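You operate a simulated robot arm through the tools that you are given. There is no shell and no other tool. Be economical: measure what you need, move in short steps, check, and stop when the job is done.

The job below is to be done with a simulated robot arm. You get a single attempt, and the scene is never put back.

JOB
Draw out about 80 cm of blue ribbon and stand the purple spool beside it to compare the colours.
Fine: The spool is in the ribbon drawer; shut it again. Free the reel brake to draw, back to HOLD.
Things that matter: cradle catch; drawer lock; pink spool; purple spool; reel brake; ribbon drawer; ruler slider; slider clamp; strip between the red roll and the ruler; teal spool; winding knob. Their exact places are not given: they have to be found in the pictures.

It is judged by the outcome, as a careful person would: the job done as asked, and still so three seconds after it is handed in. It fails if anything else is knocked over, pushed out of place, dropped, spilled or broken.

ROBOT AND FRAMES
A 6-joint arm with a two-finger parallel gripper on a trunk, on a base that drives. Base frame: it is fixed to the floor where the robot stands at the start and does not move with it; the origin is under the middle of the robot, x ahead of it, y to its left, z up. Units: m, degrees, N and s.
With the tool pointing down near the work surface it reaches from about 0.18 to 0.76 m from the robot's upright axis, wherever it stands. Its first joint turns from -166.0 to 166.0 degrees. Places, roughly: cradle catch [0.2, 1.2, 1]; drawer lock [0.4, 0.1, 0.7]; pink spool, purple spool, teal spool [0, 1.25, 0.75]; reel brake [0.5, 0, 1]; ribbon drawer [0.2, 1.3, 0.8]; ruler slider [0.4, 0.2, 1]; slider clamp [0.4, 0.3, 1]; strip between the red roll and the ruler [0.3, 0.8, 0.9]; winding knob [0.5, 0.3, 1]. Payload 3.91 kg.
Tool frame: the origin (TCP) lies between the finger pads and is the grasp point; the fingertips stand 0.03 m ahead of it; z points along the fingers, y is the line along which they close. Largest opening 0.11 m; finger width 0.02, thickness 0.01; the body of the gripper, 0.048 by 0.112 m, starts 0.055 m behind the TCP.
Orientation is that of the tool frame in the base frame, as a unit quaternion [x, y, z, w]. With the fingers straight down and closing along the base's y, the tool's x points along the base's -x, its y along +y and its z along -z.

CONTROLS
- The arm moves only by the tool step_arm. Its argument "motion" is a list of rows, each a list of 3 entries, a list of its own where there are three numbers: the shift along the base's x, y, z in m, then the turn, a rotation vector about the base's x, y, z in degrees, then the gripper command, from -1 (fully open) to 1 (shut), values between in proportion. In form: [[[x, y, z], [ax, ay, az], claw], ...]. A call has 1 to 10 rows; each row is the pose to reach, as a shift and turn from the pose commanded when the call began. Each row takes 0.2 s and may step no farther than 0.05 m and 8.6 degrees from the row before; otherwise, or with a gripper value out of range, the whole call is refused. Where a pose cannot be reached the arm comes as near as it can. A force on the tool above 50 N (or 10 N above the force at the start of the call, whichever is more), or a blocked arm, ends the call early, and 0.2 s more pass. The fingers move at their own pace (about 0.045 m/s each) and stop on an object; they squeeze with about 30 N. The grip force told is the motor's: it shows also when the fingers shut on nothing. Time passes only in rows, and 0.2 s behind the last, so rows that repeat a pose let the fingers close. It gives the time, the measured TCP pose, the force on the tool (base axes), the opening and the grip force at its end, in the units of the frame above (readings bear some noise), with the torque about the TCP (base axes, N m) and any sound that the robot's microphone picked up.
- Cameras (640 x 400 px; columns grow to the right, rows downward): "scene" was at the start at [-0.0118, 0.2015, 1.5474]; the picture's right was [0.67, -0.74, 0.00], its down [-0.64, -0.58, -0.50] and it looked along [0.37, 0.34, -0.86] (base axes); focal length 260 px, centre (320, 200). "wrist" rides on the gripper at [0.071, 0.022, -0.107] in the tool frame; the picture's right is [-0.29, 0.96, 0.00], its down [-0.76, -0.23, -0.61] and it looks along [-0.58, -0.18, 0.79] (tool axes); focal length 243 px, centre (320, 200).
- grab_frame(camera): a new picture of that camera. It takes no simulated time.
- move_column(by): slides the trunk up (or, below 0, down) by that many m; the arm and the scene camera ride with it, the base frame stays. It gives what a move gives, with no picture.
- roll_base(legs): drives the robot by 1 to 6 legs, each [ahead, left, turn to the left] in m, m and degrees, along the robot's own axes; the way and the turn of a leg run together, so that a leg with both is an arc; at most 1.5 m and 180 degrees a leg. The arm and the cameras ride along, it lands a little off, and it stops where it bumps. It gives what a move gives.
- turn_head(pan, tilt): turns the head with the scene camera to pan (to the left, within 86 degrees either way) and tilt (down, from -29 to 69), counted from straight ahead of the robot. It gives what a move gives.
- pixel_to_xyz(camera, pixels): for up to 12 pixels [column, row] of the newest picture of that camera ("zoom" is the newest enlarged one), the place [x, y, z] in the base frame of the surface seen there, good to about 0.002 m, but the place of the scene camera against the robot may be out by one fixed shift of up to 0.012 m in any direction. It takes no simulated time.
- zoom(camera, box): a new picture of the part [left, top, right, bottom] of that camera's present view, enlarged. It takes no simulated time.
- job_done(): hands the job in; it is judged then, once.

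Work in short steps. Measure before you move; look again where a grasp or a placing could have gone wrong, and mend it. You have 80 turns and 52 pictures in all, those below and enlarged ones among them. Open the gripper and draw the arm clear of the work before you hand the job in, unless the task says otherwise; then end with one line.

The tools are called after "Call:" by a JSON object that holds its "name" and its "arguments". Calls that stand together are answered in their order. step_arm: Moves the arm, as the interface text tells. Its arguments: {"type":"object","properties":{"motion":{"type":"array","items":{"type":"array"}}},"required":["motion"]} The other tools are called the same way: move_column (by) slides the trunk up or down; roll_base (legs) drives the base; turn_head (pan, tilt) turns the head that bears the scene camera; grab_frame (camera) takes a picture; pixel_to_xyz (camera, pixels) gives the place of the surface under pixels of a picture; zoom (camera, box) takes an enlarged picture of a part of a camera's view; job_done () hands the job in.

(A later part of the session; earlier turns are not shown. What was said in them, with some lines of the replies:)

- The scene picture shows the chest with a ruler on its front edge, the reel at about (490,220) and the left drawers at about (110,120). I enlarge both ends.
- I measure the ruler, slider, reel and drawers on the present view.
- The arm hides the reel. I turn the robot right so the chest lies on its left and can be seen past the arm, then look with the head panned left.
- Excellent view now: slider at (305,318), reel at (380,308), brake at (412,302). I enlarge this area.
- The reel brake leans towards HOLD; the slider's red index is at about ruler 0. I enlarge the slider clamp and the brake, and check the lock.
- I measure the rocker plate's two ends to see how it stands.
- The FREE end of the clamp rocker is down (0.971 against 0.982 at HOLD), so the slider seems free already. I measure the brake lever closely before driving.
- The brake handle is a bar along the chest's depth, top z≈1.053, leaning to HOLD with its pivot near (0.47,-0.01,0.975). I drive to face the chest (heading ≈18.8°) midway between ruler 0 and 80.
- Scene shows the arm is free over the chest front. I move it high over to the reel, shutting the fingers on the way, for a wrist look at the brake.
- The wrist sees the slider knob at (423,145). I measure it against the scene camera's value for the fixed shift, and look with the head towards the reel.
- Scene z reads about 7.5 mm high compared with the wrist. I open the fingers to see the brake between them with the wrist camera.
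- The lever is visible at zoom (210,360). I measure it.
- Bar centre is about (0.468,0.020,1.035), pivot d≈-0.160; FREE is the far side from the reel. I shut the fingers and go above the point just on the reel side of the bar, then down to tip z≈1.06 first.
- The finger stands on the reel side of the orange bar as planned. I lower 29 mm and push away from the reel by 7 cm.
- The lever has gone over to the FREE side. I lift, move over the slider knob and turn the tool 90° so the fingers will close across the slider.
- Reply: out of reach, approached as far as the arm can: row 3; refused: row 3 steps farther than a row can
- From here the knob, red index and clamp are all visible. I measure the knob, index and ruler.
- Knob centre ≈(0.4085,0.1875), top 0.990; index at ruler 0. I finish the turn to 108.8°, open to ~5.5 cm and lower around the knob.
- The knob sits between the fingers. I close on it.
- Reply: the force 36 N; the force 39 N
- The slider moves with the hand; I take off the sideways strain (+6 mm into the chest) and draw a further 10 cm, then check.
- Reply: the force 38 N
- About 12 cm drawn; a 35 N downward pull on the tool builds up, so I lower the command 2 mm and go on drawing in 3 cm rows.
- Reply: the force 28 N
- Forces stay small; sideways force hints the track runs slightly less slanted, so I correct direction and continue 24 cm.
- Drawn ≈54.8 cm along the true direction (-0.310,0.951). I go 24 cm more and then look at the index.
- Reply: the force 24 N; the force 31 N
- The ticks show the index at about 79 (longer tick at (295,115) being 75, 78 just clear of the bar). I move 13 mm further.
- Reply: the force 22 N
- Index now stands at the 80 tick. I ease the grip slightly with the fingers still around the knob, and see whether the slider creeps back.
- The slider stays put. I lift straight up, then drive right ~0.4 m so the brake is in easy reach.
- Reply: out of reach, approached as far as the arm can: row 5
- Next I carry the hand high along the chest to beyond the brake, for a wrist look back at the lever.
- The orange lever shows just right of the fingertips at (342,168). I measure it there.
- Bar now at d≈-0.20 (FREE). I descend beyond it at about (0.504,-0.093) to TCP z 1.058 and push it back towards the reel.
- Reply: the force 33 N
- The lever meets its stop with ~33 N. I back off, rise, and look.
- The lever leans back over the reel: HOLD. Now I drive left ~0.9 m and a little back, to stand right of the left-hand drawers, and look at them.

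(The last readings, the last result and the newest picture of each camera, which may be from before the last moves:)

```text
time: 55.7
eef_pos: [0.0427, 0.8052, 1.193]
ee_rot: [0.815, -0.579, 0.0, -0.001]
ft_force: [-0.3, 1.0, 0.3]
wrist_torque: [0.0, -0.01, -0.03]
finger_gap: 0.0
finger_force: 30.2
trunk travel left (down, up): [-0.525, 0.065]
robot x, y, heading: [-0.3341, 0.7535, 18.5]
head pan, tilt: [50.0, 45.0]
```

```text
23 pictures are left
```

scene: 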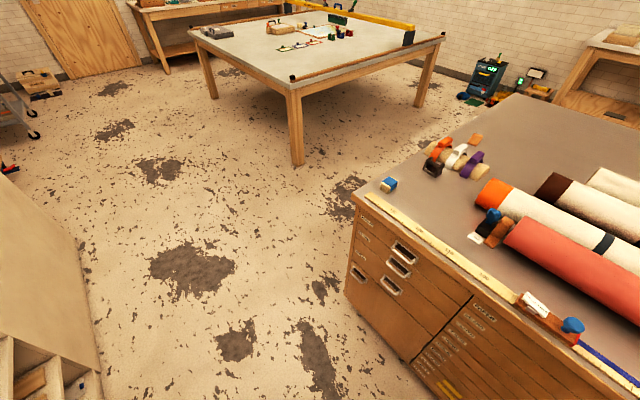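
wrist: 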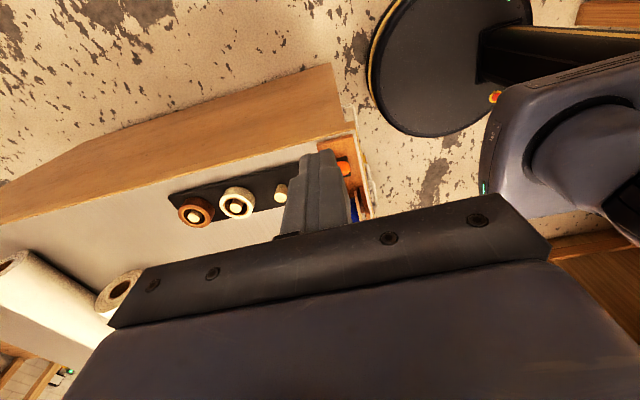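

Good view: left drawers at (390,260), slider near (548,312). I enlarge the drawer fronts and the strip near the slider.

Call:
{"name": "zoom", "arguments": {"camera": "scene", "box": [340, 190, 500, 290]}}

Call:
{"name": "pixel_to_xyz", "arguments": {"camera": "zoom", "pixels": [[215, 235], [260, 257], [305, 285], [195, 305], [80, 145], [400, 345], [300, 240], [170, 180], [170, 360], [240, 300], [75, 85], [100, 230]]}}

Call:
{"name": "zoom", "arguments": {"camera": "scene", "box": [460, 190, 620, 290]}}

Call:
{"name": "pixel_to_xyz", "arguments": {"camera": "zoom", "pixels": [[50, 190], [150, 240], [250, 300], [150, 310], [250, 350], [350, 380], [100, 275], [130, 170], [80, 190], [30, 240]]}}

```text
4.00 times, centred on (420, 240) of scene
```

zoom: 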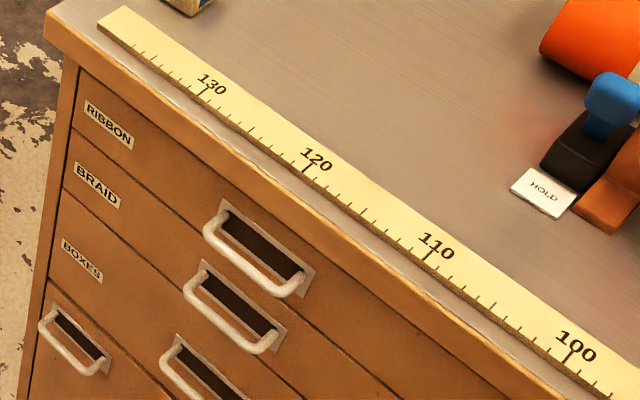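

```text
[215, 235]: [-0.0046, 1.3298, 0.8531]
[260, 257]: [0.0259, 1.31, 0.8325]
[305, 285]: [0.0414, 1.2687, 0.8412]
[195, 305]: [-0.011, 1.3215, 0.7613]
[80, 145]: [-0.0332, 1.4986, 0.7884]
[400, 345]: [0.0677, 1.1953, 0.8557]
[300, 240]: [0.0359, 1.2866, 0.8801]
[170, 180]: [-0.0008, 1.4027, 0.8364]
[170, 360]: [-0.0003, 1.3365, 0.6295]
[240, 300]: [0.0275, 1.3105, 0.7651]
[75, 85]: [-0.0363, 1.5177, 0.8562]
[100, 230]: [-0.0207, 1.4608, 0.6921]
```

```text
4.00 times, centred on (540, 240) of scene
```

zoom: 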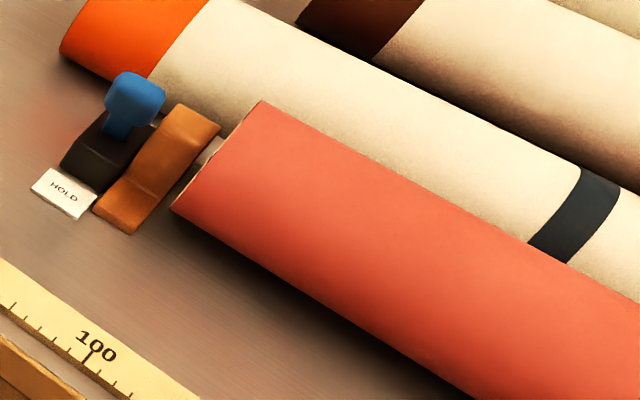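

```text
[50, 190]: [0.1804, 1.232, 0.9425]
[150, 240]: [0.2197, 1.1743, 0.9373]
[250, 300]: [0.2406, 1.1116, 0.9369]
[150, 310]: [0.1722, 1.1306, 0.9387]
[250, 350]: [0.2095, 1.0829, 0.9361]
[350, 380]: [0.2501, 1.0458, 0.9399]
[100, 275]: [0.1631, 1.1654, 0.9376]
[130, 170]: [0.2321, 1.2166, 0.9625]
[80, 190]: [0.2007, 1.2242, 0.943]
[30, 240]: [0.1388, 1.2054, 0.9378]
```

The RIBBON drawer is the top left one; its handle bar is at about n=0.41, z≈0.84 (corrected), centre near (0.01,1.30). I carry the hand to 20 cm before it, staying high.

Call:
{"name": "step_arm", "arguments": {"motion": [[[-0.0211, 0.0402, 0], [0, 0, 0], 0.2], [[-0.0422, 0.0805, 0], [0, 0, 0], 0], [[-0.0632, 0.1207, 0], [0, 0, 0], 0], [[-0.0843, 0.161, 0], [0, 0, 0], 0], [[-0.1054, 0.2012, 0], [0, 0, 0], 0], [[-0.1265, 0.2415, 0], [0, 0, 0], 0], [[-0.1476, 0.2817, 0], [0, 0, 0], 0], [[-0.1687, 0.322, 0], [0, 0, 0], 0], [[-0.1897, 0.3622, 0], [0, 0, 0], 0], [[-0.2108, 0.4025, 0], [0, 0, 0], 0]]}}

Call:
{"name": "step_arm", "arguments": {"motion": [[[-0.021, 0.0402, 0], [0, 0, 0], 0], [[-0.042, 0.08, -0.03], [2.6, -8.1, 0], 0], [[-0.042, 0.08, -0.07], [5.3, -16.2, 0], 0], [[-0.042, 0.08, -0.11], [7.9, -24.2, 0], 0], [[-0.042, 0.08, -0.15], [10.5, -32.3, 0], 0], [[-0.042, 0.08, -0.19], [13.2, -40.4, 0], 0], [[-0.042, 0.08, -0.23], [15.8, -48.5, 0], 0], [[-0.042, 0.08, -0.27], [18.4, -56.6, 0], 0], [[-0.042, 0.08, -0.31], [21.1, -64.7, 0], 0], [[-0.042, 0.08, -0.35], [23.7, -72.8, 0], 0]]}}

```text
time: 57.9
eef_pos: [-0.1681, 1.2071, 1.191]
ee_rot: [0.814, -0.581, 0.001, 0.001]
ft_force: [0.4, 0.2, -0.6]
wrist_torque: [0.02, -0.01, 0.03]
finger_gap: 0.0552
finger_force: 0.1
trunk travel left (down, up): [-0.525, 0.065]
robot x, y, heading: [-0.3363, 0.7633, 18.8]
head pan, tilt: [50.0, 45.0]
```

```text
refused: row 2 steps farther than a row can; nothing moved
```

Refused because row 2 was too long; I split it.

Call:
{"name": "step_arm", "arguments": {"motion": [[[-0.021, 0.04, 0], [0, 0, 0], 0], [[-0.042, 0.08, 0], [2.6, -8.1, 0], 0], [[-0.042, 0.08, -0.045], [5.3, -16.2, 0], 0], [[-0.042, 0.08, -0.09], [7.9, -24.2, 0], 0], [[-0.042, 0.08, -0.13], [10.5, -32.3, 0], 0], [[-0.042, 0.08, -0.17], [13.2, -40.4, 0], 0], [[-0.042, 0.08, -0.21], [15.8, -48.5, 0], 0], [[-0.042, 0.08, -0.25], [18.4, -56.6, 0], 0], [[-0.042, 0.08, -0.29], [21.1, -64.7, 0], 0], [[-0.042, 0.08, -0.33], [23.7, -72.8, 0], 0]]}}

Call:
{"name": "grab_frame", "arguments": {"camera": "wrist"}}

```text
time: 60.1
eef_pos: [-0.2087, 1.287, 0.8645]
ee_rot: [0.639, -0.456, 0.368, -0.499]
ft_force: [-0.1, -0.1, -0.2]
wrist_torque: [-0.01, 0.04, 0.0]
finger_gap: 0.0551
finger_force: 0.0
trunk travel left (down, up): [-0.525, 0.065]
robot x, y, heading: [-0.3329, 0.7596, 18.1]
head pan, tilt: [50.0, 45.0]
```

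```text
20 pictures are left
```

wrist: 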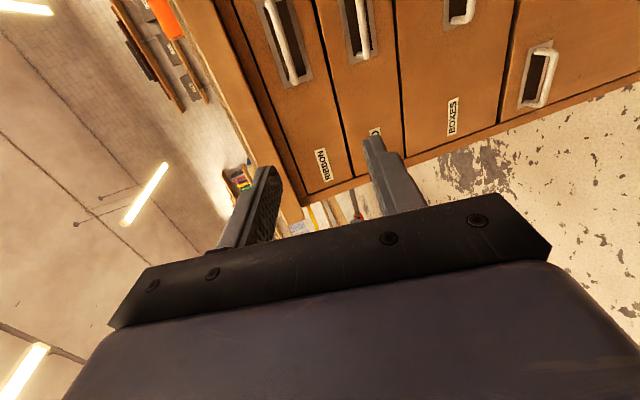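

The tool is nearly level, and the ribbon handle shows at (285,40). I measure its bar.

Call:
{"name": "pixel_to_xyz", "arguments": {"camera": "wrist", "pixels": [[271, 10], [281, 38], [293, 72], [296, 80], [309, 70], [340, 100], [358, 20], [320, 120], [272, 95], [290, 25]]}}

```text
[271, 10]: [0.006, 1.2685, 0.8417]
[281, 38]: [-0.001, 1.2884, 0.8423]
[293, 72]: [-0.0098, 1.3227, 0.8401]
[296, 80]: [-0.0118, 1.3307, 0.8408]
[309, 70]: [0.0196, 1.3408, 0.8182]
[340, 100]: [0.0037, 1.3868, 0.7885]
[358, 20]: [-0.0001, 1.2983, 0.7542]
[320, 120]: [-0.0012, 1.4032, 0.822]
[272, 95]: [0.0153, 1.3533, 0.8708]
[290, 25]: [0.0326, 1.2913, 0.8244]
```

Bar centre ≈(0.000,1.295,0.842), front face n≈0.433. I level the tool, align with the bar's middle, then advance so the fingers straddle it.

Call:
{"name": "step_arm", "arguments": {"motion": [[[0.009, -0.027, -0.012], [2.1, -6.4, 0], 0], [[0.0177, -0.0541, -0.0225], [4.2, -12.9, 0], 0], [[0.0558, -0.0417, -0.0225], [4.2, -12.9, 0], 0], [[0.0938, -0.0293, -0.0225], [4.2, -12.9, 0], 0], [[0.1318, -0.0169, -0.0225], [4.2, -12.9, 0], 0], [[0.1651, -0.006, -0.0225], [4.2, -12.9, 0], 0], [[0.1651, -0.006, -0.0225], [4.2, -12.9, 0], 0]]}}

Call:
{"name": "grab_frame", "arguments": {"camera": "wrist"}}

```text
time: 61.7
eef_pos: [-0.043, 1.2818, 0.8414]
ee_rot: [0.575, -0.41, 0.421, -0.569]
ft_force: [-0.6, -0.2, -0.1]
wrist_torque: [0.03, 0.01, 0.01]
finger_gap: 0.0551
finger_force: 0.0
trunk travel left (down, up): [-0.525, 0.065]
robot x, y, heading: [-0.3382, 0.7583, 18.1]
head pan, tilt: [50.0, 45.0]
```

```text
19 pictures are left
```

wrist: 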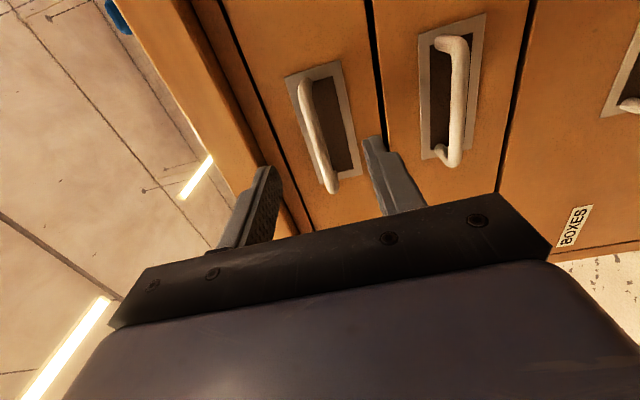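

The bar lies between the finger lines. I advance 38 mm and close.

Call:
{"name": "step_arm", "arguments": {"motion": [[[0.019, 0.0062, 0], [0, 0, 0], 0], [[0.0361, 0.0118, 0], [0, 0, 0], 0], [[0.0361, 0.0118, 0], [0, 0, 0], 0.5], [[0.0361, 0.0118, 0], [0, 0, 0], 1], [[0.0361, 0.0118, 0], [0, 0, 0], 1], [[0.0361, 0.0118, 0], [0, 0, 0], 1], [[0.0361, 0.0118, 0], [0, 0, 0], 1]]}}

```text
time: 63.3
eef_pos: [-0.0079, 1.2946, 0.8413]
ee_rot: [0.575, -0.411, 0.421, -0.569]
ft_force: [-0.1, -1.0, -5.0]
wrist_torque: [0.82, 0.34, 0.13]
finger_gap: 0.0091
finger_force: 45.4
trunk travel left (down, up): [-0.525, 0.065]
robot x, y, heading: [-0.3346, 0.7627, 18.2]
head pan, tilt: [50.0, 45.0]
```

Gripped (gap 9 mm). I pull 6 cm straight out to test whether the drawer is free.

Call:
{"name": "step_arm", "arguments": {"motion": [[[-0.0143, -0.0047, 0], [0, 0, 0], 1], [[-0.0285, -0.0093, 0], [0, 0, 0], 1], [[-0.0428, -0.014, 0], [0, 0, 0], 1], [[-0.0571, -0.0186, 0], [0, 0, 0], 1]]}}

```text
time: 64.3
eef_pos: [-0.065, 1.2752, 0.8412]
ee_rot: [0.576, -0.409, 0.422, -0.569]
ft_force: [-2.5, 3.5, -8.5]
wrist_torque: [0.78, 0.4, -0.54]
finger_gap: 0.0087
finger_force: 45.0
trunk travel left (down, up): [-0.525, 0.065]
robot x, y, heading: [-0.3357, 0.7583, 18.6]
head pan, tilt: [50.0, 45.0]
```

It slides freely. I pull another 15 cm and look inside.

Call:
{"name": "step_arm", "arguments": {"motion": [[[-0.0238, -0.0078, 0], [0, 0, 0], 1], [[-0.0476, -0.0155, 0], [0, 0, 0], 1], [[-0.0713, -0.0233, 0], [0, 0, 0], 1], [[-0.0951, -0.031, 0], [0, 0, 0], 1], [[-0.1189, -0.0388, 0], [0, 0, 0], 1], [[-0.1427, -0.0465, 0], [0, 0, 0], 1]]}}

Call:
{"name": "zoom", "arguments": {"camera": "scene", "box": [280, 160, 520, 310]}}

```text
time: 65.7
eef_pos: [-0.2091, 1.2287, 0.8405]
ee_rot: [0.575, -0.411, 0.421, -0.569]
ft_force: [1.2, -6.2, 2.7]
wrist_torque: [0.85, 0.27, -0.87]
finger_gap: 0.009
finger_force: 45.1
trunk travel left (down, up): [-0.525, 0.065]
robot x, y, heading: [-0.3334, 0.758, 18.2]
head pan, tilt: [50.0, 45.0]
```

```text
2.67 times, centred on (400, 235) of scene
```

zoom: 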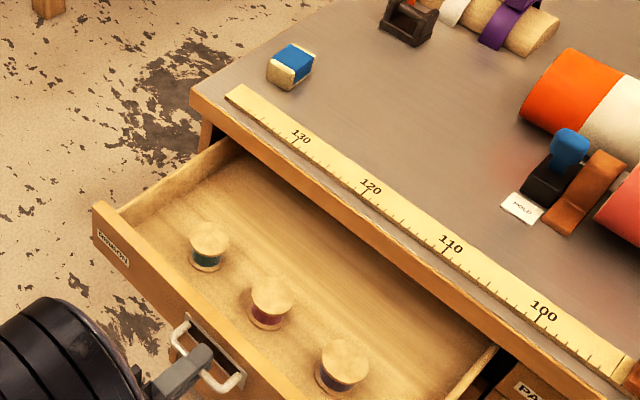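

Three spools stand in the drawer: teal (210,245), pink (270,302), purple (342,368). I enlarge and measure.

Call:
{"name": "zoom", "arguments": {"camera": "scene", "box": [340, 230, 468, 310]}}

Call:
{"name": "pixel_to_xyz", "arguments": {"camera": "zoom", "pixels": [[332, 285], [332, 262], [332, 305], [295, 285], [370, 285], [330, 345], [310, 335], [183, 150], [400, 370], [330, 200], [130, 160], [440, 300]]}}

```text
5.00 times, centred on (404, 270) of scene
```

zoom: 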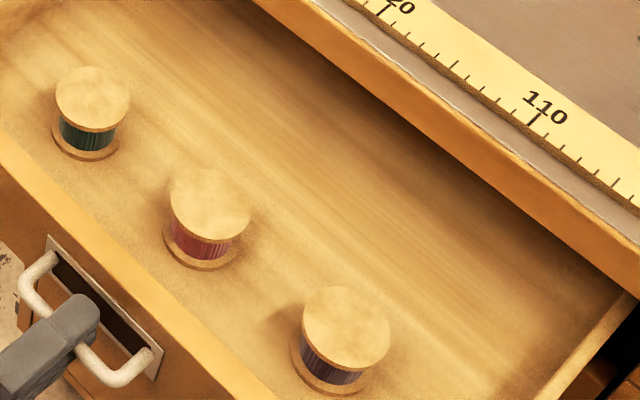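

```text
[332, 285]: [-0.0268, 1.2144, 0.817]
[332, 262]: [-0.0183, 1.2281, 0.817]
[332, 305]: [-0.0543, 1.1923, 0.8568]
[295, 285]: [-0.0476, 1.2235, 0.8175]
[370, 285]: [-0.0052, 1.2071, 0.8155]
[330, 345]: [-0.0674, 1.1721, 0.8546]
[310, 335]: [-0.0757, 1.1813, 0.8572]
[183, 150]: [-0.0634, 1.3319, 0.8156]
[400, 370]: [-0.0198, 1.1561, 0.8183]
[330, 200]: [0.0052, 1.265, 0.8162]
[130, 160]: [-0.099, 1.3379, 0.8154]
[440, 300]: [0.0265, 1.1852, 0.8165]
```

Purple spool: top centre about (-0.06,1.178), top z≈0.849, standing on the drawer floor ≈0.809. I release the handle, draw back, then rise while turning the tool down again.

Call:
{"name": "step_arm", "arguments": {"motion": [[[0, 0, 0], [0, 0, 0], 0.5], [[0, 0, 0], [0, 0, 0], 0.2], [[0, 0, 0], [0, 0, 0], 0.2], [[-0.038, -0.0124, 0], [0, 0, 0], 0], [[-0.0665, -0.0217, 0], [0, 0, 0], 0], [[-0.0665, -0.0217, 0.045], [-2.6, 8.1, 0], 0], [[-0.0665, -0.0217, 0.09], [-5.3, 16.2, 0], -0.3], [[-0.0665, -0.0217, 0.135], [-7.9, 24.2, 0], -0.3], [[-0.0665, -0.0217, 0.18], [-10.5, 32.3, 0], -0.3], [[-0.0665, -0.0217, 0.22], [-13.2, 40.4, 0], -0.3]]}}

Call:
{"name": "step_arm", "arguments": {"motion": [[[0, 0, 0.03], [-2.6, 8.1, 0], -0.3], [[0, 0, 0.06], [-5.3, 16.2, 0], -0.3], [[0, 0, 0.09], [-7.9, 24.2, 0], -0.3], [[0, 0, 0.09], [-10.5, 32.3, 0], -0.3], [[0, 0, 0.09], [-13.2, 40.4, 0], -0.3], [[0, 0, 0.09], [-15.2, 46.6, 0], -0.3]]}}

```text
time: 67.9
eef_pos: [-0.2715, 1.2049, 1.0616]
ee_rot: [0.746, -0.531, 0.24, -0.324]
ft_force: [0.1, 0.5, 0.1]
wrist_torque: [-0.03, 0.03, 0.0]
finger_gap: 0.0714
finger_force: 0.0
trunk travel left (down, up): [-0.525, 0.065]
robot x, y, heading: [-0.3359, 0.7617, 18.5]
head pan, tilt: [50.0, 45.0]
```

```text
time: 69.3
eef_pos: [-0.275, 1.2061, 1.149]
ee_rot: [0.815, -0.579, -0.008, 0.01]
ft_force: [-0.6, -0.3, -0.2]
wrist_torque: [-0.02, -0.01, -0.01]
finger_gap: 0.0714
finger_force: 0.1
trunk travel left (down, up): [-0.525, 0.065]
robot x, y, heading: [-0.3362, 0.7586, 18.4]
head pan, tilt: [50.0, 45.0]
```

Slight 1.5° tilt remains; I correct it, then turn the tool back by 91° so the fingers close along the chest, with the camera on my side.

Call:
{"name": "step_arm", "arguments": {"motion": [[[0.02, -0.008, 0], [0.46, -1.4, 0], -0.3]]}}

Call:
{"name": "step_arm", "arguments": {"motion": [[[0.01, -0.004, 0], [0, 0, -8.5], -0.3], [[0.02, -0.008, 0], [0, 0, -17], -0.3], [[0.03, -0.012, 0], [0, 0, -25.5], -0.3], [[0.04, -0.016, 0], [0, 0, -34], -0.3], [[0.048, -0.02, 0], [0, 0, -42.5], -0.3], [[0.048, -0.02, 0], [0, 0, -51], -0.3], [[0.048, -0.02, 0], [0, 0, -59.5], -0.3], [[0.048, -0.02, 0], [0, 0, -68], -0.3], [[0.048, -0.02, 0], [0, 0, -76.5], -0.3], [[0.048, -0.02, 0], [0, 0, -85], -0.3]]}}

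Call:
{"name": "step_arm", "arguments": {"motion": [[[0, 0, 0], [0, 0, -6], -0.3], [[0, 0, 0], [0, 0, -6], -0.3]]}}

Call:
{"name": "grab_frame", "arguments": {"camera": "wrist"}}

```text
time: 69.7
eef_pos: [-0.2539, 1.1996, 1.1501]
ee_rot: [0.815, -0.579, 0.001, -0.001]
ft_force: [0.2, 0.6, -0.2]
wrist_torque: [0.01, 0.02, -0.01]
finger_gap: 0.0714
finger_force: 0.1
trunk travel left (down, up): [-0.525, 0.065]
robot x, y, heading: [-0.3303, 0.7614, 18.5]
head pan, tilt: [50.0, 45.0]
```

```text
time: 71.9
eef_pos: [-0.2066, 1.1782, 1.1508]
ee_rot: [-0.207, 0.978, -0.001, 0.0]
ft_force: [0.5, 0.2, 0.7]
wrist_torque: [0.0, -0.01, 0.01]
finger_gap: 0.0715
finger_force: 0.2
trunk travel left (down, up): [-0.525, 0.065]
robot x, y, heading: [-0.3302, 0.7601, 18.7]
head pan, tilt: [50.0, 45.0]
```

```text
time: 72.5
eef_pos: [-0.2056, 1.1781, 1.1511]
ee_rot: [-0.157, 0.988, 0.0, 0.0]
ft_force: [-0.6, 0.5, 0.3]
wrist_torque: [0.07, -0.02, 0.0]
finger_gap: 0.0716
finger_force: 0.2
trunk travel left (down, up): [-0.525, 0.065]
robot x, y, heading: [-0.3344, 0.76, 18.7]
head pan, tilt: [50.0, 45.0]
```

```text
16 pictures are left
```

wrist: 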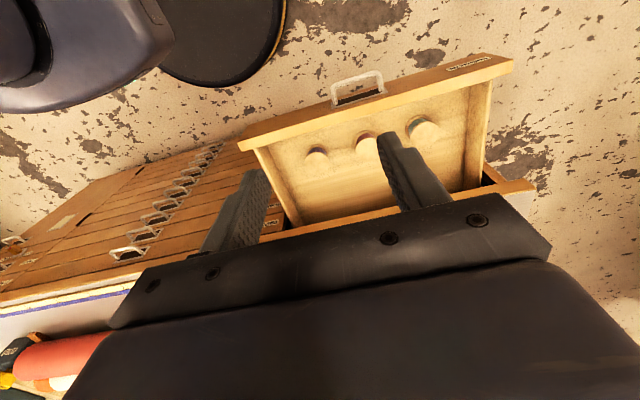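

Purple spool at (316,155), pink (366,143), teal (422,128). I zoom and measure.

Call:
{"name": "zoom", "arguments": {"camera": "wrist", "box": [240, 70, 432, 190]}}

Call:
{"name": "pixel_to_xyz", "arguments": {"camera": "zoom", "pixels": [[255, 287], [245, 287], [268, 287], [255, 300], [255, 278], [242, 262], [420, 248], [170, 330], [130, 350], [150, 230], [250, 330], [425, 225]]}}

```text
3.33 times, centred on (336, 130) of wrist
```

zoom: 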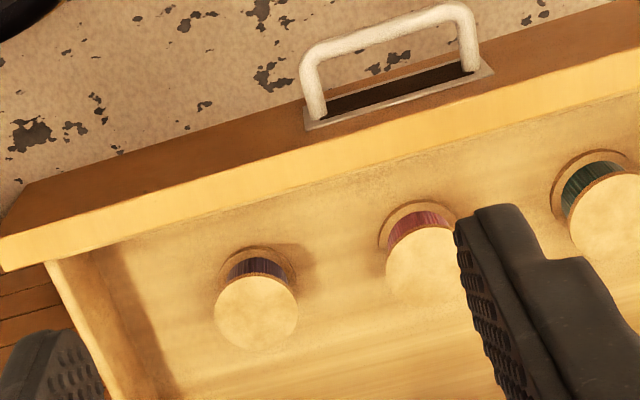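

```text
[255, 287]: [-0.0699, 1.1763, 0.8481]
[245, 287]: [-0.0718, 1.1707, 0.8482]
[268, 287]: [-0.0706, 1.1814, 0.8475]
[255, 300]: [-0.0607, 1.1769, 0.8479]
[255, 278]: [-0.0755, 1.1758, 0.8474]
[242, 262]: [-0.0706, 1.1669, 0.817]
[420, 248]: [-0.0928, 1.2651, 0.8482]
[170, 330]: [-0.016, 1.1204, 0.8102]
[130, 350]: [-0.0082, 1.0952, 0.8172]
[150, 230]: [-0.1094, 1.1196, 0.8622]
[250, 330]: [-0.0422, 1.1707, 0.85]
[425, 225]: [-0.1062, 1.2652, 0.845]
```

Purple spool centre ≈(-0.053,1.1765), diameter ≈4 cm, top 0.848. I go over it, then down to TCP z 0.842.

Call:
{"name": "step_arm", "arguments": {"motion": [[[0.045, -0.0005, 0], [0, 0, 0], -0.3], [[0.09, -0.001, 0], [0, 0, 0], -0.3], [[0.1526, -0.0016, -0.03], [0, 0, 0], -0.3]]}}

Call:
{"name": "step_arm", "arguments": {"motion": [[[0.045, -0.0005, 0], [0, 0, 0], -0.3], [[0.09, -0.001, 0], [0, 0, 0], -0.3], [[0.13, -0.0014, 0], [0, 0, 0], -0.3], [[0.1526, -0.0016, -0.03], [0, 0, 0], -0.3], [[0.1526, -0.0016, -0.08], [0, 0, 0], -0.3], [[0.1526, -0.0016, -0.13], [0, 0, 0], -0.3], [[0.1526, -0.0016, -0.18], [0, 0, 0], -0.3], [[0.1526, -0.0016, -0.23], [0, 0, 0], -0.3], [[0.1526, -0.0016, -0.23], [0, 0, 0], -0.3]]}}

Call:
{"name": "grab_frame", "arguments": {"camera": "wrist"}}

```text
refused: row 3 steps farther than a row can; nothing moved
```

```text
time: 74.5
eef_pos: [-0.0518, 1.1747, 0.9214]
ee_rot: [-0.158, 0.988, -0.001, 0.0]
ft_force: [0.8, 1.5, 0.4]
wrist_torque: [-0.02, 0.0, -0.01]
finger_gap: 0.0714
finger_force: 0.1
trunk travel left (down, up): [-0.525, 0.065]
robot x, y, heading: [-0.3322, 0.7585, 18.3]
head pan, tilt: [50.0, 45.0]
```

```text
14 pictures are left
```

wrist: 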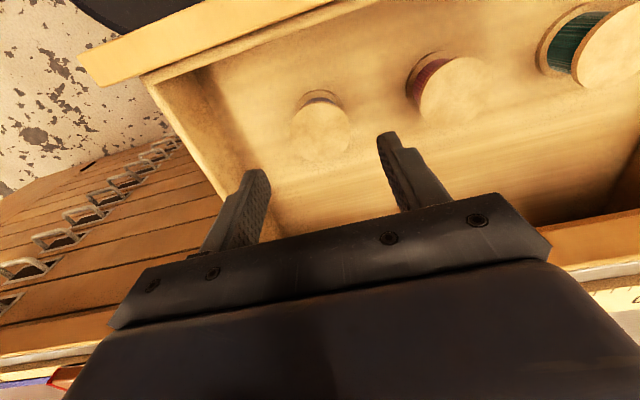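

I check the spool's top disc from here before lowering the last 8 cm.

Call:
{"name": "pixel_to_xyz", "arguments": {"camera": "wrist", "pixels": [[321, 133], [293, 138], [348, 128], [318, 107], [324, 158]]}}

```text
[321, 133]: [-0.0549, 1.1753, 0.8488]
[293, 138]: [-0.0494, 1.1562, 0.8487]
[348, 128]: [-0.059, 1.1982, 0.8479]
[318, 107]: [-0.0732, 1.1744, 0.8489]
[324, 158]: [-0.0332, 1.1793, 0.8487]
```

Centred within 2 mm. I lower and close.

Call:
{"name": "step_arm", "arguments": {"motion": [[[-0.002, 0.002, -0.04], [0, 0, 0], -0.3], [[-0.002, 0.002, -0.07], [0, 0, 0], -0.3], [[-0.002, 0.002, -0.079], [0, 0, 0], -0.3], [[-0.002, 0.002, -0.079], [0, 0, 0], 0.2], [[-0.002, 0.002, -0.079], [0, 0, 0], 0.6], [[-0.002, 0.002, -0.079], [0, 0, 0], 0.6], [[-0.002, 0.002, -0.079], [0, 0, 0], 0.6], [[-0.002, 0.002, -0.079], [0, 0, 0], 0.6]]}}

```text
time: 76.3
eef_pos: [-0.0547, 1.1789, 0.8423]
ee_rot: [-0.157, 0.988, -0.001, 0.0]
ft_force: [0.2, -0.7, 0.2]
wrist_torque: [-0.01, 0.01, -0.01]
finger_gap: 0.0468
finger_force: 30.3
trunk travel left (down, up): [-0.525, 0.065]
robot x, y, heading: [-0.3384, 0.7567, 18.4]
head pan, tilt: [50.0, 45.0]
```

Held (gap 47 mm). I lift straight up 27 cm clear of the drawer and then carry it towards the strip.

Call:
{"name": "step_arm", "arguments": {"motion": [[[0, 0, 0.03], [0, 0, 0], 0.6], [[0, 0, 0.07], [0, 0, 0], 0.6], [[0, 0, 0.11], [0, 0, 0], 0.6], [[0, 0, 0.15], [0, 0, 0], 0.6], [[0, 0, 0.19], [0, 0, 0], 0.6], [[0, 0, 0.23], [0, 0, 0], 0.6], [[0, 0, 0.27], [0, 0, 0], 0.6]]}}

Call:
{"name": "step_arm", "arguments": {"motion": [[[0.0202, -0.0405, 0], [0, 0, 0], 0.6], [[0.0404, -0.081, 0], [0, 0, 0], 0.6], [[0.0606, -0.1215, 0], [0, 0, 0], 0.6], [[0.0808, -0.162, 0], [0, 0, 0], 0.6], [[0.101, -0.2025, 0], [0, 0, 0], 0.6], [[0.1212, -0.243, 0], [0, 0, 0], 0.6], [[0.1414, -0.2835, 0], [0, 0, 0], 0.6], [[0.1616, -0.324, 0], [0, 0, 0], 0.6], [[0.1818, -0.3645, 0], [0, 0, 0], 0.6], [[0.202, -0.405, 0], [0, 0, 0], 0.6]]}}

Call:
{"name": "grab_frame", "arguments": {"camera": "wrist"}}

```text
time: 77.9
eef_pos: [-0.0565, 1.1797, 1.1149]
ee_rot: [-0.157, 0.988, -0.002, -0.001]
ft_force: [-0.4, 0.7, -0.3]
wrist_torque: [0.01, 0.01, -0.01]
finger_gap: 0.0468
finger_force: 29.9
trunk travel left (down, up): [-0.525, 0.065]
robot x, y, heading: [-0.333, 0.7595, 18.2]
head pan, tilt: [50.0, 45.0]
```

```text
time: 80.1
eef_pos: [0.1473, 0.7715, 1.109]
ee_rot: [-0.158, 0.987, -0.001, 0.0]
ft_force: [-0.3, 0.1, -1.1]
wrist_torque: [-0.01, 0.03, -0.03]
finger_gap: 0.0465
finger_force: 30.0
trunk travel left (down, up): [-0.525, 0.065]
robot x, y, heading: [-0.3322, 0.7567, 18.3]
head pan, tilt: [50.0, 45.0]
```

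```text
13 pictures are left
```

wrist: 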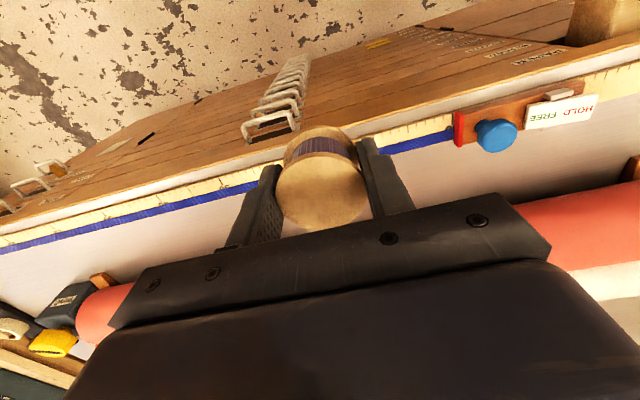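

I measure the ribbon, ruler edge, strip and roll edge for the placing spot.

Call:
{"name": "pixel_to_xyz", "arguments": {"camera": "wrist", "pixels": [[180, 206], [180, 215], [180, 225], [130, 240], [90, 285], [110, 290], [540, 205], [540, 190], [600, 190], [430, 152], [150, 265], [80, 305]]}}

```text
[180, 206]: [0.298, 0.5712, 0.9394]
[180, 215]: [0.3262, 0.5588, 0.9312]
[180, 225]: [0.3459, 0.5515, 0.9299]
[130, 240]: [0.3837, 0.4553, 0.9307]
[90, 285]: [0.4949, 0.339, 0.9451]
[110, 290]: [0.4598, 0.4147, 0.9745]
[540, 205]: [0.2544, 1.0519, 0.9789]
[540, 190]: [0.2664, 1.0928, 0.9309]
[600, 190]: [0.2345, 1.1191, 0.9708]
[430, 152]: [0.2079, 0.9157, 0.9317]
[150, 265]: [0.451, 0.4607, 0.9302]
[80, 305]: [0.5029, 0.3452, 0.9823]
```

The strip is clear from n≈0.475 (ruler) to 0.566 (roll front). I place at n=0.513, ruler ≈62, i.e. (0.286,0.777): move over and lower to just above the table.

Call:
{"name": "step_arm", "arguments": {"motion": [[[0.046, 0.002, 0], [0, 0, 0], 0.6], [[0.092, 0.004, 0], [0, 0, 0], 0.6], [[0.139, 0.0055, 0], [0, 0, 0], 0.6], [[0.139, 0.0055, -0.04], [0, 0, 0], 0.6], [[0.139, 0.0055, -0.08], [0, 0, 0], 0.6], [[0.139, 0.0055, -0.115], [0, 0, 0], 0.6], [[0.139, 0.0055, -0.135], [0, 0, 0], 0.6], [[0.139, 0.0055, -0.135], [0, 0, 0], 0.6]]}}

```text
time: 81.9
eef_pos: [0.285, 0.7791, 0.9757]
ee_rot: [-0.157, 0.988, 0.0, 0.0]
ft_force: [-0.8, 0.8, 0.0]
wrist_torque: [-0.03, 0.01, 0.0]
finger_gap: 0.0466
finger_force: 30.5
trunk travel left (down, up): [-0.525, 0.065]
robot x, y, heading: [-0.3367, 0.7598, 18.4]
head pan, tilt: [50.0, 45.0]
```

No contact yet. I creep down until it touches.

Call:
{"name": "step_arm", "arguments": {"motion": [[[0, 0, -0.004], [0, 0, 0], 0.6], [[0, 0, -0.007], [0, 0, 0], 0.6], [[0, 0, -0.01], [0, 0, 0], 0.6], [[0, 0, -0.012], [0, 0, 0], 0.6]]}}

Call:
{"name": "zoom", "arguments": {"camera": "wrist", "box": [160, 40, 480, 240]}}

```text
time: 82.9
eef_pos: [0.2857, 0.7805, 0.9641]
ee_rot: [-0.157, 0.988, 0.0, 0.0]
ft_force: [0.1, -1.0, 1.9]
wrist_torque: [0.01, 0.0, -0.01]
finger_gap: 0.0465
finger_force: 29.6
trunk travel left (down, up): [-0.525, 0.065]
robot x, y, heading: [-0.335, 0.7598, 18.2]
head pan, tilt: [50.0, 45.0]
```

```text
2.00 times, centred on (320, 140) of wrist
```

zoom: 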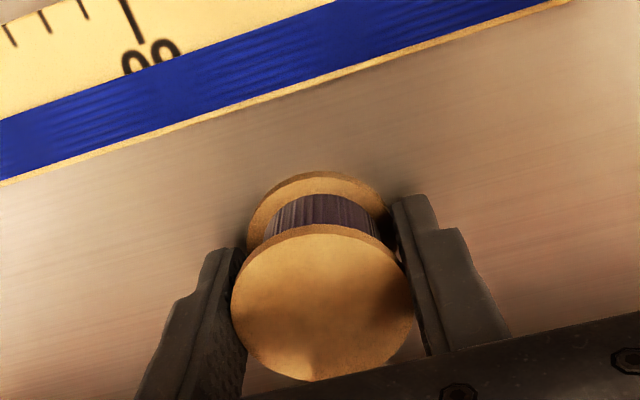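

It's at or within a millimetre of the table (1.9 N). One more small step, then release gently and rise.

Call:
{"name": "step_arm", "arguments": {"motion": [[[0, 0, -0.0015], [0, 0, 0], 0.6], [[0, 0, -0.0015], [0, 0, 0], 0.6]]}}

Call:
{"name": "step_arm", "arguments": {"motion": [[[0, 0, 0], [0, 0, 0], 0], [[0, 0, 0], [0, 0, 0], -0.3], [[0, 0, 0], [0, 0, 0], -0.3], [[0, 0, 0], [0, 0, 0], -0.3], [[0, 0, 0.03], [0, 0, 0], -0.3], [[0, 0, 0.07], [0, 0, 0], -0.3], [[0, 0, 0.11], [0, 0, 0], -0.3], [[0, 0, 0.145], [0, 0, 0], -0.3]]}}

Call:
{"name": "zoom", "arguments": {"camera": "wrist", "box": [160, 0, 480, 200]}}

```text
time: 83.5
eef_pos: [0.2858, 0.7793, 0.9642]
ee_rot: [-0.158, 0.988, 0.0, 0.001]
ft_force: [0.3, 1.2, 11.1]
wrist_torque: [0.11, 0.01, 0.0]
finger_gap: 0.0469
finger_force: 30.2
trunk travel left (down, up): [-0.525, 0.065]
robot x, y, heading: [-0.3384, 0.7556, 18.1]
head pan, tilt: [50.0, 45.0]
```

```text
time: 85.3
eef_pos: [0.2847, 0.7801, 1.1088]
ee_rot: [-0.157, 0.988, -0.001, 0.0]
ft_force: [0.4, 0.9, 0.1]
wrist_torque: [0.0, 0.01, 0.0]
finger_gap: 0.0716
finger_force: 0.1
trunk travel left (down, up): [-0.525, 0.065]
robot x, y, heading: [-0.3357, 0.7601, 18.7]
head pan, tilt: [50.0, 45.0]
```

```text
2.00 times, centred on (320, 100) of wrist
```

zoom: 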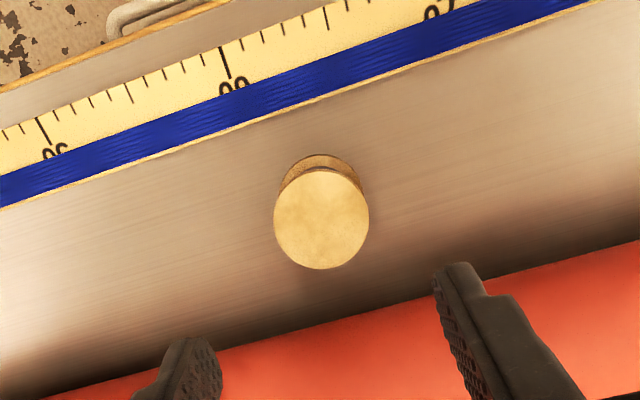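

The spool stands free beside the ribbon near ruler 62. Now to shut the drawer: I carry the hand back to in front of the handle, turning it as before.

Call:
{"name": "step_arm", "arguments": {"motion": [[[-0.0368, 0.0284, 0], [0, 0, 0], -0.3], [[-0.0736, 0.0568, 0], [0, 0, 8.5], 0], [[-0.1104, 0.0852, 0], [0, 0, 17], 0], [[-0.1472, 0.1136, 0], [0, 0, 25.5], 0], [[-0.184, 0.142, 0], [0, 0, 34], 0], [[-0.2208, 0.1704, 0], [0, 0, 42.5], 0], [[-0.2576, 0.1988, 0], [0, 0, 51], 0], [[-0.2944, 0.2272, 0], [0, 0, 59.5], 0], [[-0.3312, 0.2556, 0], [0, 0, 68], 0], [[-0.368, 0.284, 0], [0, 0, 76.5], 0]]}}

Call:
{"name": "step_arm", "arguments": {"motion": [[[-0.0368, 0.0284, 0], [0, 0, 7.5], 0], [[-0.0736, 0.0568, 0], [0, 0, 15], 0], [[-0.1104, 0.0852, 0], [0, 0, 15], 0], [[-0.1472, 0.1136, 0], [0, 0, 15], 0], [[-0.184, 0.142, 0], [0, 0, 15], 0]]}}

```text
time: 87.5
eef_pos: [-0.0835, 1.0641, 1.107]
ee_rot: [0.736, -0.677, 0.002, 0.0]
ft_force: [0.2, -0.6, 0.3]
wrist_torque: [0.01, 0.0, -0.02]
finger_gap: 0.0548
finger_force: 0.1
trunk travel left (down, up): [-0.525, 0.065]
robot x, y, heading: [-0.3328, 0.7581, 18.1]
head pan, tilt: [50.0, 45.0]
```

```text
time: 88.7
eef_pos: [-0.2668, 1.2052, 1.1082]
ee_rot: [0.817, -0.576, 0.001, -0.001]
ft_force: [0.6, -0.5, 0.0]
wrist_torque: [0.0, 0.02, 0.05]
finger_gap: 0.0552
finger_force: 0.0
trunk travel left (down, up): [-0.525, 0.065]
robot x, y, heading: [-0.3314, 0.7583, 18.3]
head pan, tilt: [50.0, 45.0]
```

Now I pitch the tool forward while lowering to handle height.

Call:
{"name": "step_arm", "arguments": {"motion": [[[-0.01, -0.003, 0], [2.6, -8.1, 0], 0], [[-0.019, -0.006, -0.02], [5.3, -16.2, 0], 0], [[-0.019, -0.006, -0.05], [7.9, -24.2, 0], 0], [[-0.019, -0.006, -0.08], [10.5, -32.3, 0], 0], [[-0.019, -0.006, -0.115], [13.2, -40.4, 0], 0], [[-0.019, -0.006, -0.15], [15.8, -48.5, 0], 0], [[-0.019, -0.006, -0.185], [18.4, -56.6, 0], 0], [[-0.019, -0.006, -0.22], [21.1, -64.7, 0], 0], [[-0.019, -0.006, -0.25], [23.7, -72.8, 0], 0], [[-0.019, -0.006, -0.268], [26.3, -80.9, 0], 0]]}}

Call:
{"name": "step_arm", "arguments": {"motion": [[[0, 0, 0], [1.5, -4.7, 0], 0], [[0, 0, 0], [1.5, -4.7, 0], 0]]}}

Call:
{"name": "grab_frame", "arguments": {"camera": "wrist"}}

```text
time: 90.9
eef_pos: [-0.2849, 1.2002, 0.8408]
ee_rot: [0.602, -0.423, 0.405, -0.543]
ft_force: [-0.1, 0.5, 0.4]
wrist_torque: [-0.01, 0.03, 0.0]
finger_gap: 0.0551
finger_force: 0.0
trunk travel left (down, up): [-0.525, 0.065]
robot x, y, heading: [-0.3326, 0.7585, 18.3]
head pan, tilt: [50.0, 45.0]
```

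```text
time: 91.5
eef_pos: [-0.2863, 1.1996, 0.8402]
ee_rot: [0.577, -0.407, 0.424, -0.567]
ft_force: [0.5, 0.2, 0.0]
wrist_torque: [0.0, -0.01, -0.01]
finger_gap: 0.0554
finger_force: 0.0
trunk travel left (down, up): [-0.525, 0.065]
robot x, y, heading: [-0.337, 0.7582, 18.7]
head pan, tilt: [50.0, 45.0]
```

```text
10 pictures are left
```

wrist: 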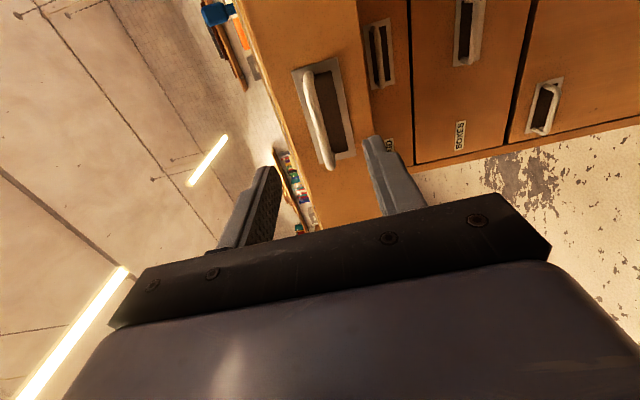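

The bar is between the fingers' lines as before. I advance to the old grip pose (-0.209,1.2287) and close.

Call:
{"name": "step_arm", "arguments": {"motion": [[[0.03, 0.0113, 0], [0, 0, 0], 0], [[0.055, 0.0207, 0], [0, 0, 0], 0], [[0.0772, 0.0291, 0], [0, 0, 0], 0], [[0.0772, 0.0291, 0], [0, 0, 0], 0.5], [[0.0772, 0.0291, 0], [0, 0, 0], 1], [[0.0772, 0.0291, 0], [0, 0, 0], 1], [[0.0772, 0.0291, 0], [0, 0, 0], 1], [[0.0772, 0.0291, 0], [0, 0, 0], 1]]}}

```text
time: 93.3
eef_pos: [-0.2089, 1.2305, 0.8414]
ee_rot: [0.577, -0.407, 0.423, -0.568]
ft_force: [0.5, 0.7, 3.8]
wrist_torque: [0.88, 0.27, 0.03]
finger_gap: 0.0089
finger_force: 44.8
trunk travel left (down, up): [-0.525, 0.065]
robot x, y, heading: [-0.3346, 0.7597, 18.6]
head pan, tilt: [50.0, 45.0]
```

Gripped. I push in slowly over the full 21 cm.

Call:
{"name": "step_arm", "arguments": {"motion": [[[0.01, 0.0033, 0], [0, 0, 0], 1], [[0.03, 0.0098, 0], [0, 0, 0], 1], [[0.053, 0.0173, 0], [0, 0, 0], 1], [[0.077, 0.0251, 0], [0, 0, 0], 1], [[0.101, 0.033, 0], [0, 0, 0], 1], [[0.125, 0.0408, 0], [0, 0, 0], 1], [[0.149, 0.0487, 0], [0, 0, 0], 1], [[0.172, 0.0562, 0], [0, 0, 0], 1], [[0.188, 0.0615, 0], [0, 0, 0], 1], [[0.199, 0.065, 0], [0, 0, 0], 1]]}}

Call:
{"name": "step_arm", "arguments": {"motion": [[[0.003, 0.001, 0], [0, 0, 0], 1], [[0.005, 0.0016, 0], [0, 0, 0], 1], [[0.006, 0.002, 0], [0, 0, 0], 1]]}}

Call:
{"name": "zoom", "arguments": {"camera": "scene", "box": [320, 160, 640, 360]}}

```text
time: 95.5
eef_pos: [-0.0096, 1.2938, 0.8409]
ee_rot: [0.578, -0.408, 0.425, -0.565]
ft_force: [-2.5, 8.0, 0.4]
wrist_torque: [0.89, 0.34, -0.57]
finger_gap: 0.0087
finger_force: 44.6
trunk travel left (down, up): [-0.525, 0.065]
robot x, y, heading: [-0.3318, 0.7585, 18.3]
head pan, tilt: [50.0, 45.0]
```

```text
time: 96.3
eef_pos: [-0.0075, 1.2945, 0.8417]
ee_rot: [0.578, -0.404, 0.425, -0.567]
ft_force: [-36.0, -7.8, 2.8]
wrist_torque: [0.83, 0.24, -0.07]
finger_gap: 0.0091
finger_force: 44.8
trunk travel left (down, up): [-0.525, 0.065]
robot x, y, heading: [-0.3309, 0.7633, 18.2]
head pan, tilt: [50.0, 45.0]
```

```text
2.00 times, centred on (480, 260) of scene
```

zoom: 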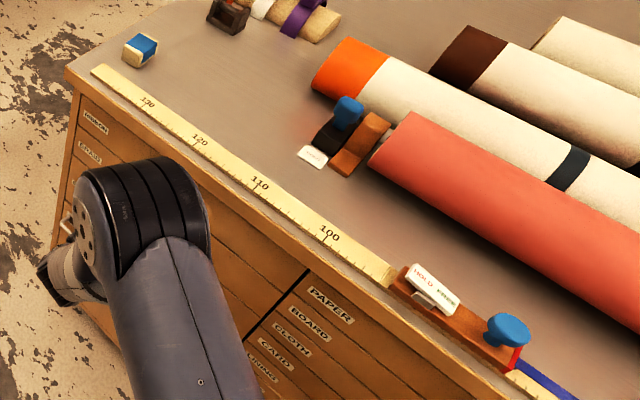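

Drawer is against its stop (36 N). I relax, open, draw back and rise with the tool turning down again.

Call:
{"name": "step_arm", "arguments": {"motion": [[[-0.004, -0.0013, 0], [0, 0, 0], 0.5], [[-0.004, -0.0013, 0], [0, 0, 0], 0.2], [[-0.004, -0.0013, 0], [0, 0, 0], 0], [[-0.035, -0.0115, 0], [0, 0, 0], 0], [[-0.075, -0.0245, 0], [0, 0, 0], 0], [[-0.12, -0.039, 0], [0, 0, 0], 0], [[-0.165, -0.054, 0], [0, 0, 0], 0], [[-0.21, -0.069, 0], [0, 0, 0], 0], [[-0.21, -0.069, 0.045], [-2.6, 8.1, 0], 0], [[-0.21, -0.069, 0.09], [-5.3, 16.2, 0], 0]]}}

Call:
{"name": "step_arm", "arguments": {"motion": [[[0, 0, 0.045], [-2.6, 8.1, 0], -0.5], [[0, 0, 0.09], [-5.3, 16.2, 0], -1], [[0, 0, 0.135], [-7.9, 24.2, 0], -1], [[0, 0, 0.18], [-10.5, 32.3, 0], -1], [[0, 0, 0.22], [-13.2, 40.4, 0], -1], [[0, 0, 0.25], [-15.8, 48.5, 0], -1], [[0, 0, 0.26], [-18.4, 56.6, 0], -1], [[0, 0, 0.26], [-21.1, 64.7, 0], -1], [[0, 0, 0.26], [-22.6, 69.4, 0], -1]]}}

Call:
{"name": "turn_head", "arguments": {"pan": 35, "tilt": 45}}

Call:
{"name": "grab_frame", "arguments": {"camera": "scene"}}

```text
time: 98.5
eef_pos: [-0.2115, 1.2274, 0.9302]
ee_rot: [0.658, -0.462, 0.357, -0.476]
ft_force: [-0.3, 0.7, 0.2]
wrist_torque: [-0.03, 0.05, 0.01]
finger_gap: 0.0552
finger_force: 0.1
trunk travel left (down, up): [-0.525, 0.065]
robot x, y, heading: [-0.331, 0.7604, 18.5]
head pan, tilt: [50.0, 45.0]
```

```text
time: 100.5
eef_pos: [-0.2129, 1.227, 1.1913]
ee_rot: [0.818, -0.575, 0.0, 0.002]
ft_force: [-0.2, 0.6, 0.7]
wrist_torque: [-0.04, -0.01, -0.02]
finger_gap: 0.1101
finger_force: 0.2
trunk travel left (down, up): [-0.525, 0.065]
robot x, y, heading: [-0.3324, 0.7558, 18.5]
head pan, tilt: [50.0, 45.0]
```

```text
time: 101.3
eef_pos: [-0.2134, 1.2262, 1.19]
ee_rot: [0.818, -0.576, 0.001, 0.0]
ft_force: [-1.0, -0.8, -1.0]
wrist_torque: [0.01, 0.03, -0.03]
finger_gap: 0.1099
finger_force: 0.0
trunk travel left (down, up): [-0.525, 0.065]
robot x, y, heading: [-0.3353, 0.7585, 18.5]
head pan, tilt: [35.0, 45.0]
```

```text
8 pictures are left
```

scene: 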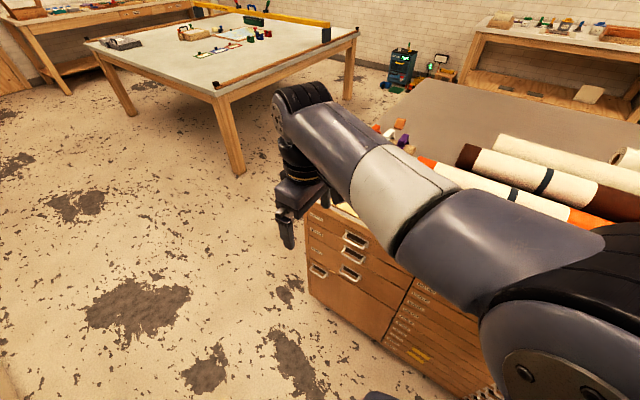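

The drawer is shut. I look the other way at spool, ribbon and brake.

Call:
{"name": "turn_head", "arguments": {"pan": -35, "tilt": 40}}

Call:
{"name": "grab_frame", "arguments": {"camera": "scene"}}

```text
time: 102.7
eef_pos: [-0.2116, 1.2264, 1.1919]
ee_rot: [0.817, -0.576, 0.001, 0.0]
ft_force: [-0.2, 0.5, -0.6]
wrist_torque: [0.01, 0.03, 0.03]
finger_gap: 0.1101
finger_force: 0.0
trunk travel left (down, up): [-0.525, 0.065]
robot x, y, heading: [-0.3363, 0.7585, 18.4]
head pan, tilt: [-35.0, 40.0]
```

```text
7 pictures are left
```

scene: 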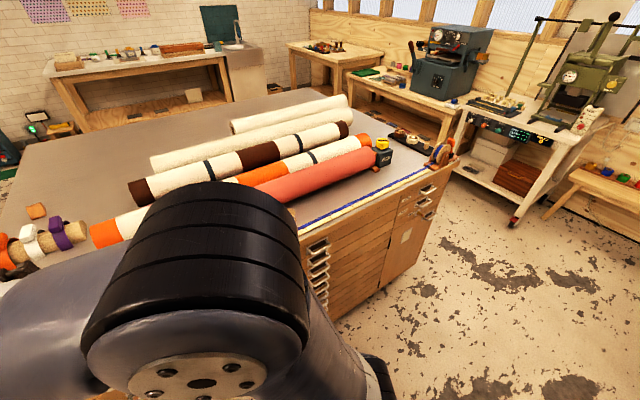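

I enlarge the reel end to confirm the brake.

Call:
{"name": "zoom", "arguments": {"camera": "scene", "box": [400, 125, 480, 175]}}

Call:
{"name": "turn_head", "arguments": {"pan": 5, "tilt": 58}}

Call:
{"name": "grab_frame", "arguments": {"camera": "scene"}}

```text
8.00 times, centred on (440, 150) of scene
```

zoom: 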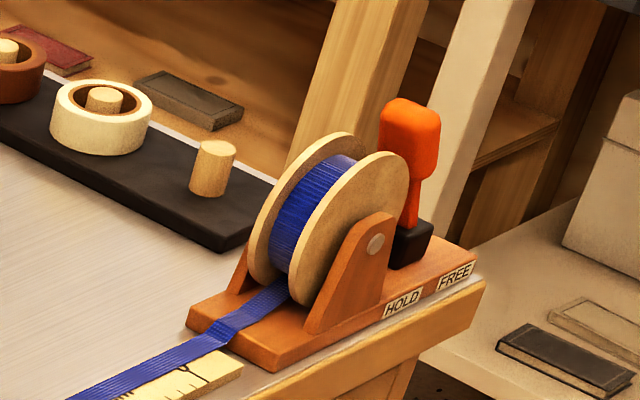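

```text
time: 103.8
eef_pos: [-0.2137, 1.226, 1.1909]
ee_rot: [0.817, -0.576, 0.001, 0.0]
ft_force: [-0.3, -0.4, -0.8]
wrist_torque: [-0.01, 0.0, 0.02]
finger_gap: 0.1098
finger_force: 0.1
trunk travel left (down, up): [-0.525, 0.065]
robot x, y, heading: [-0.3364, 0.7591, 18.4]
head pan, tilt: [5.0, 58.0]
```

```text
5 pictures are left
```

scene: 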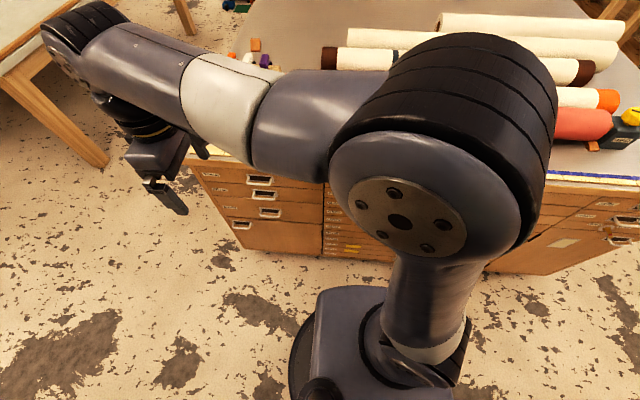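

The brake was pushed to its stop, with its bar back at the starting HOLD place. The ribbon lies along the ruler to 80, the spool stands beside it, the drawer is shut and the arm is clear and open. I hand in.

Call:
{"name": "job_done", "arguments": {}}

```text
The job is handed in.
```

I drew out about 80 cm of blue ribbon and stood the purple spool beside it at about 62 cm on the ruler. The reel brake is back on HOLD, the ribbon drawer is shut, and the arm is clear with the gripper open.
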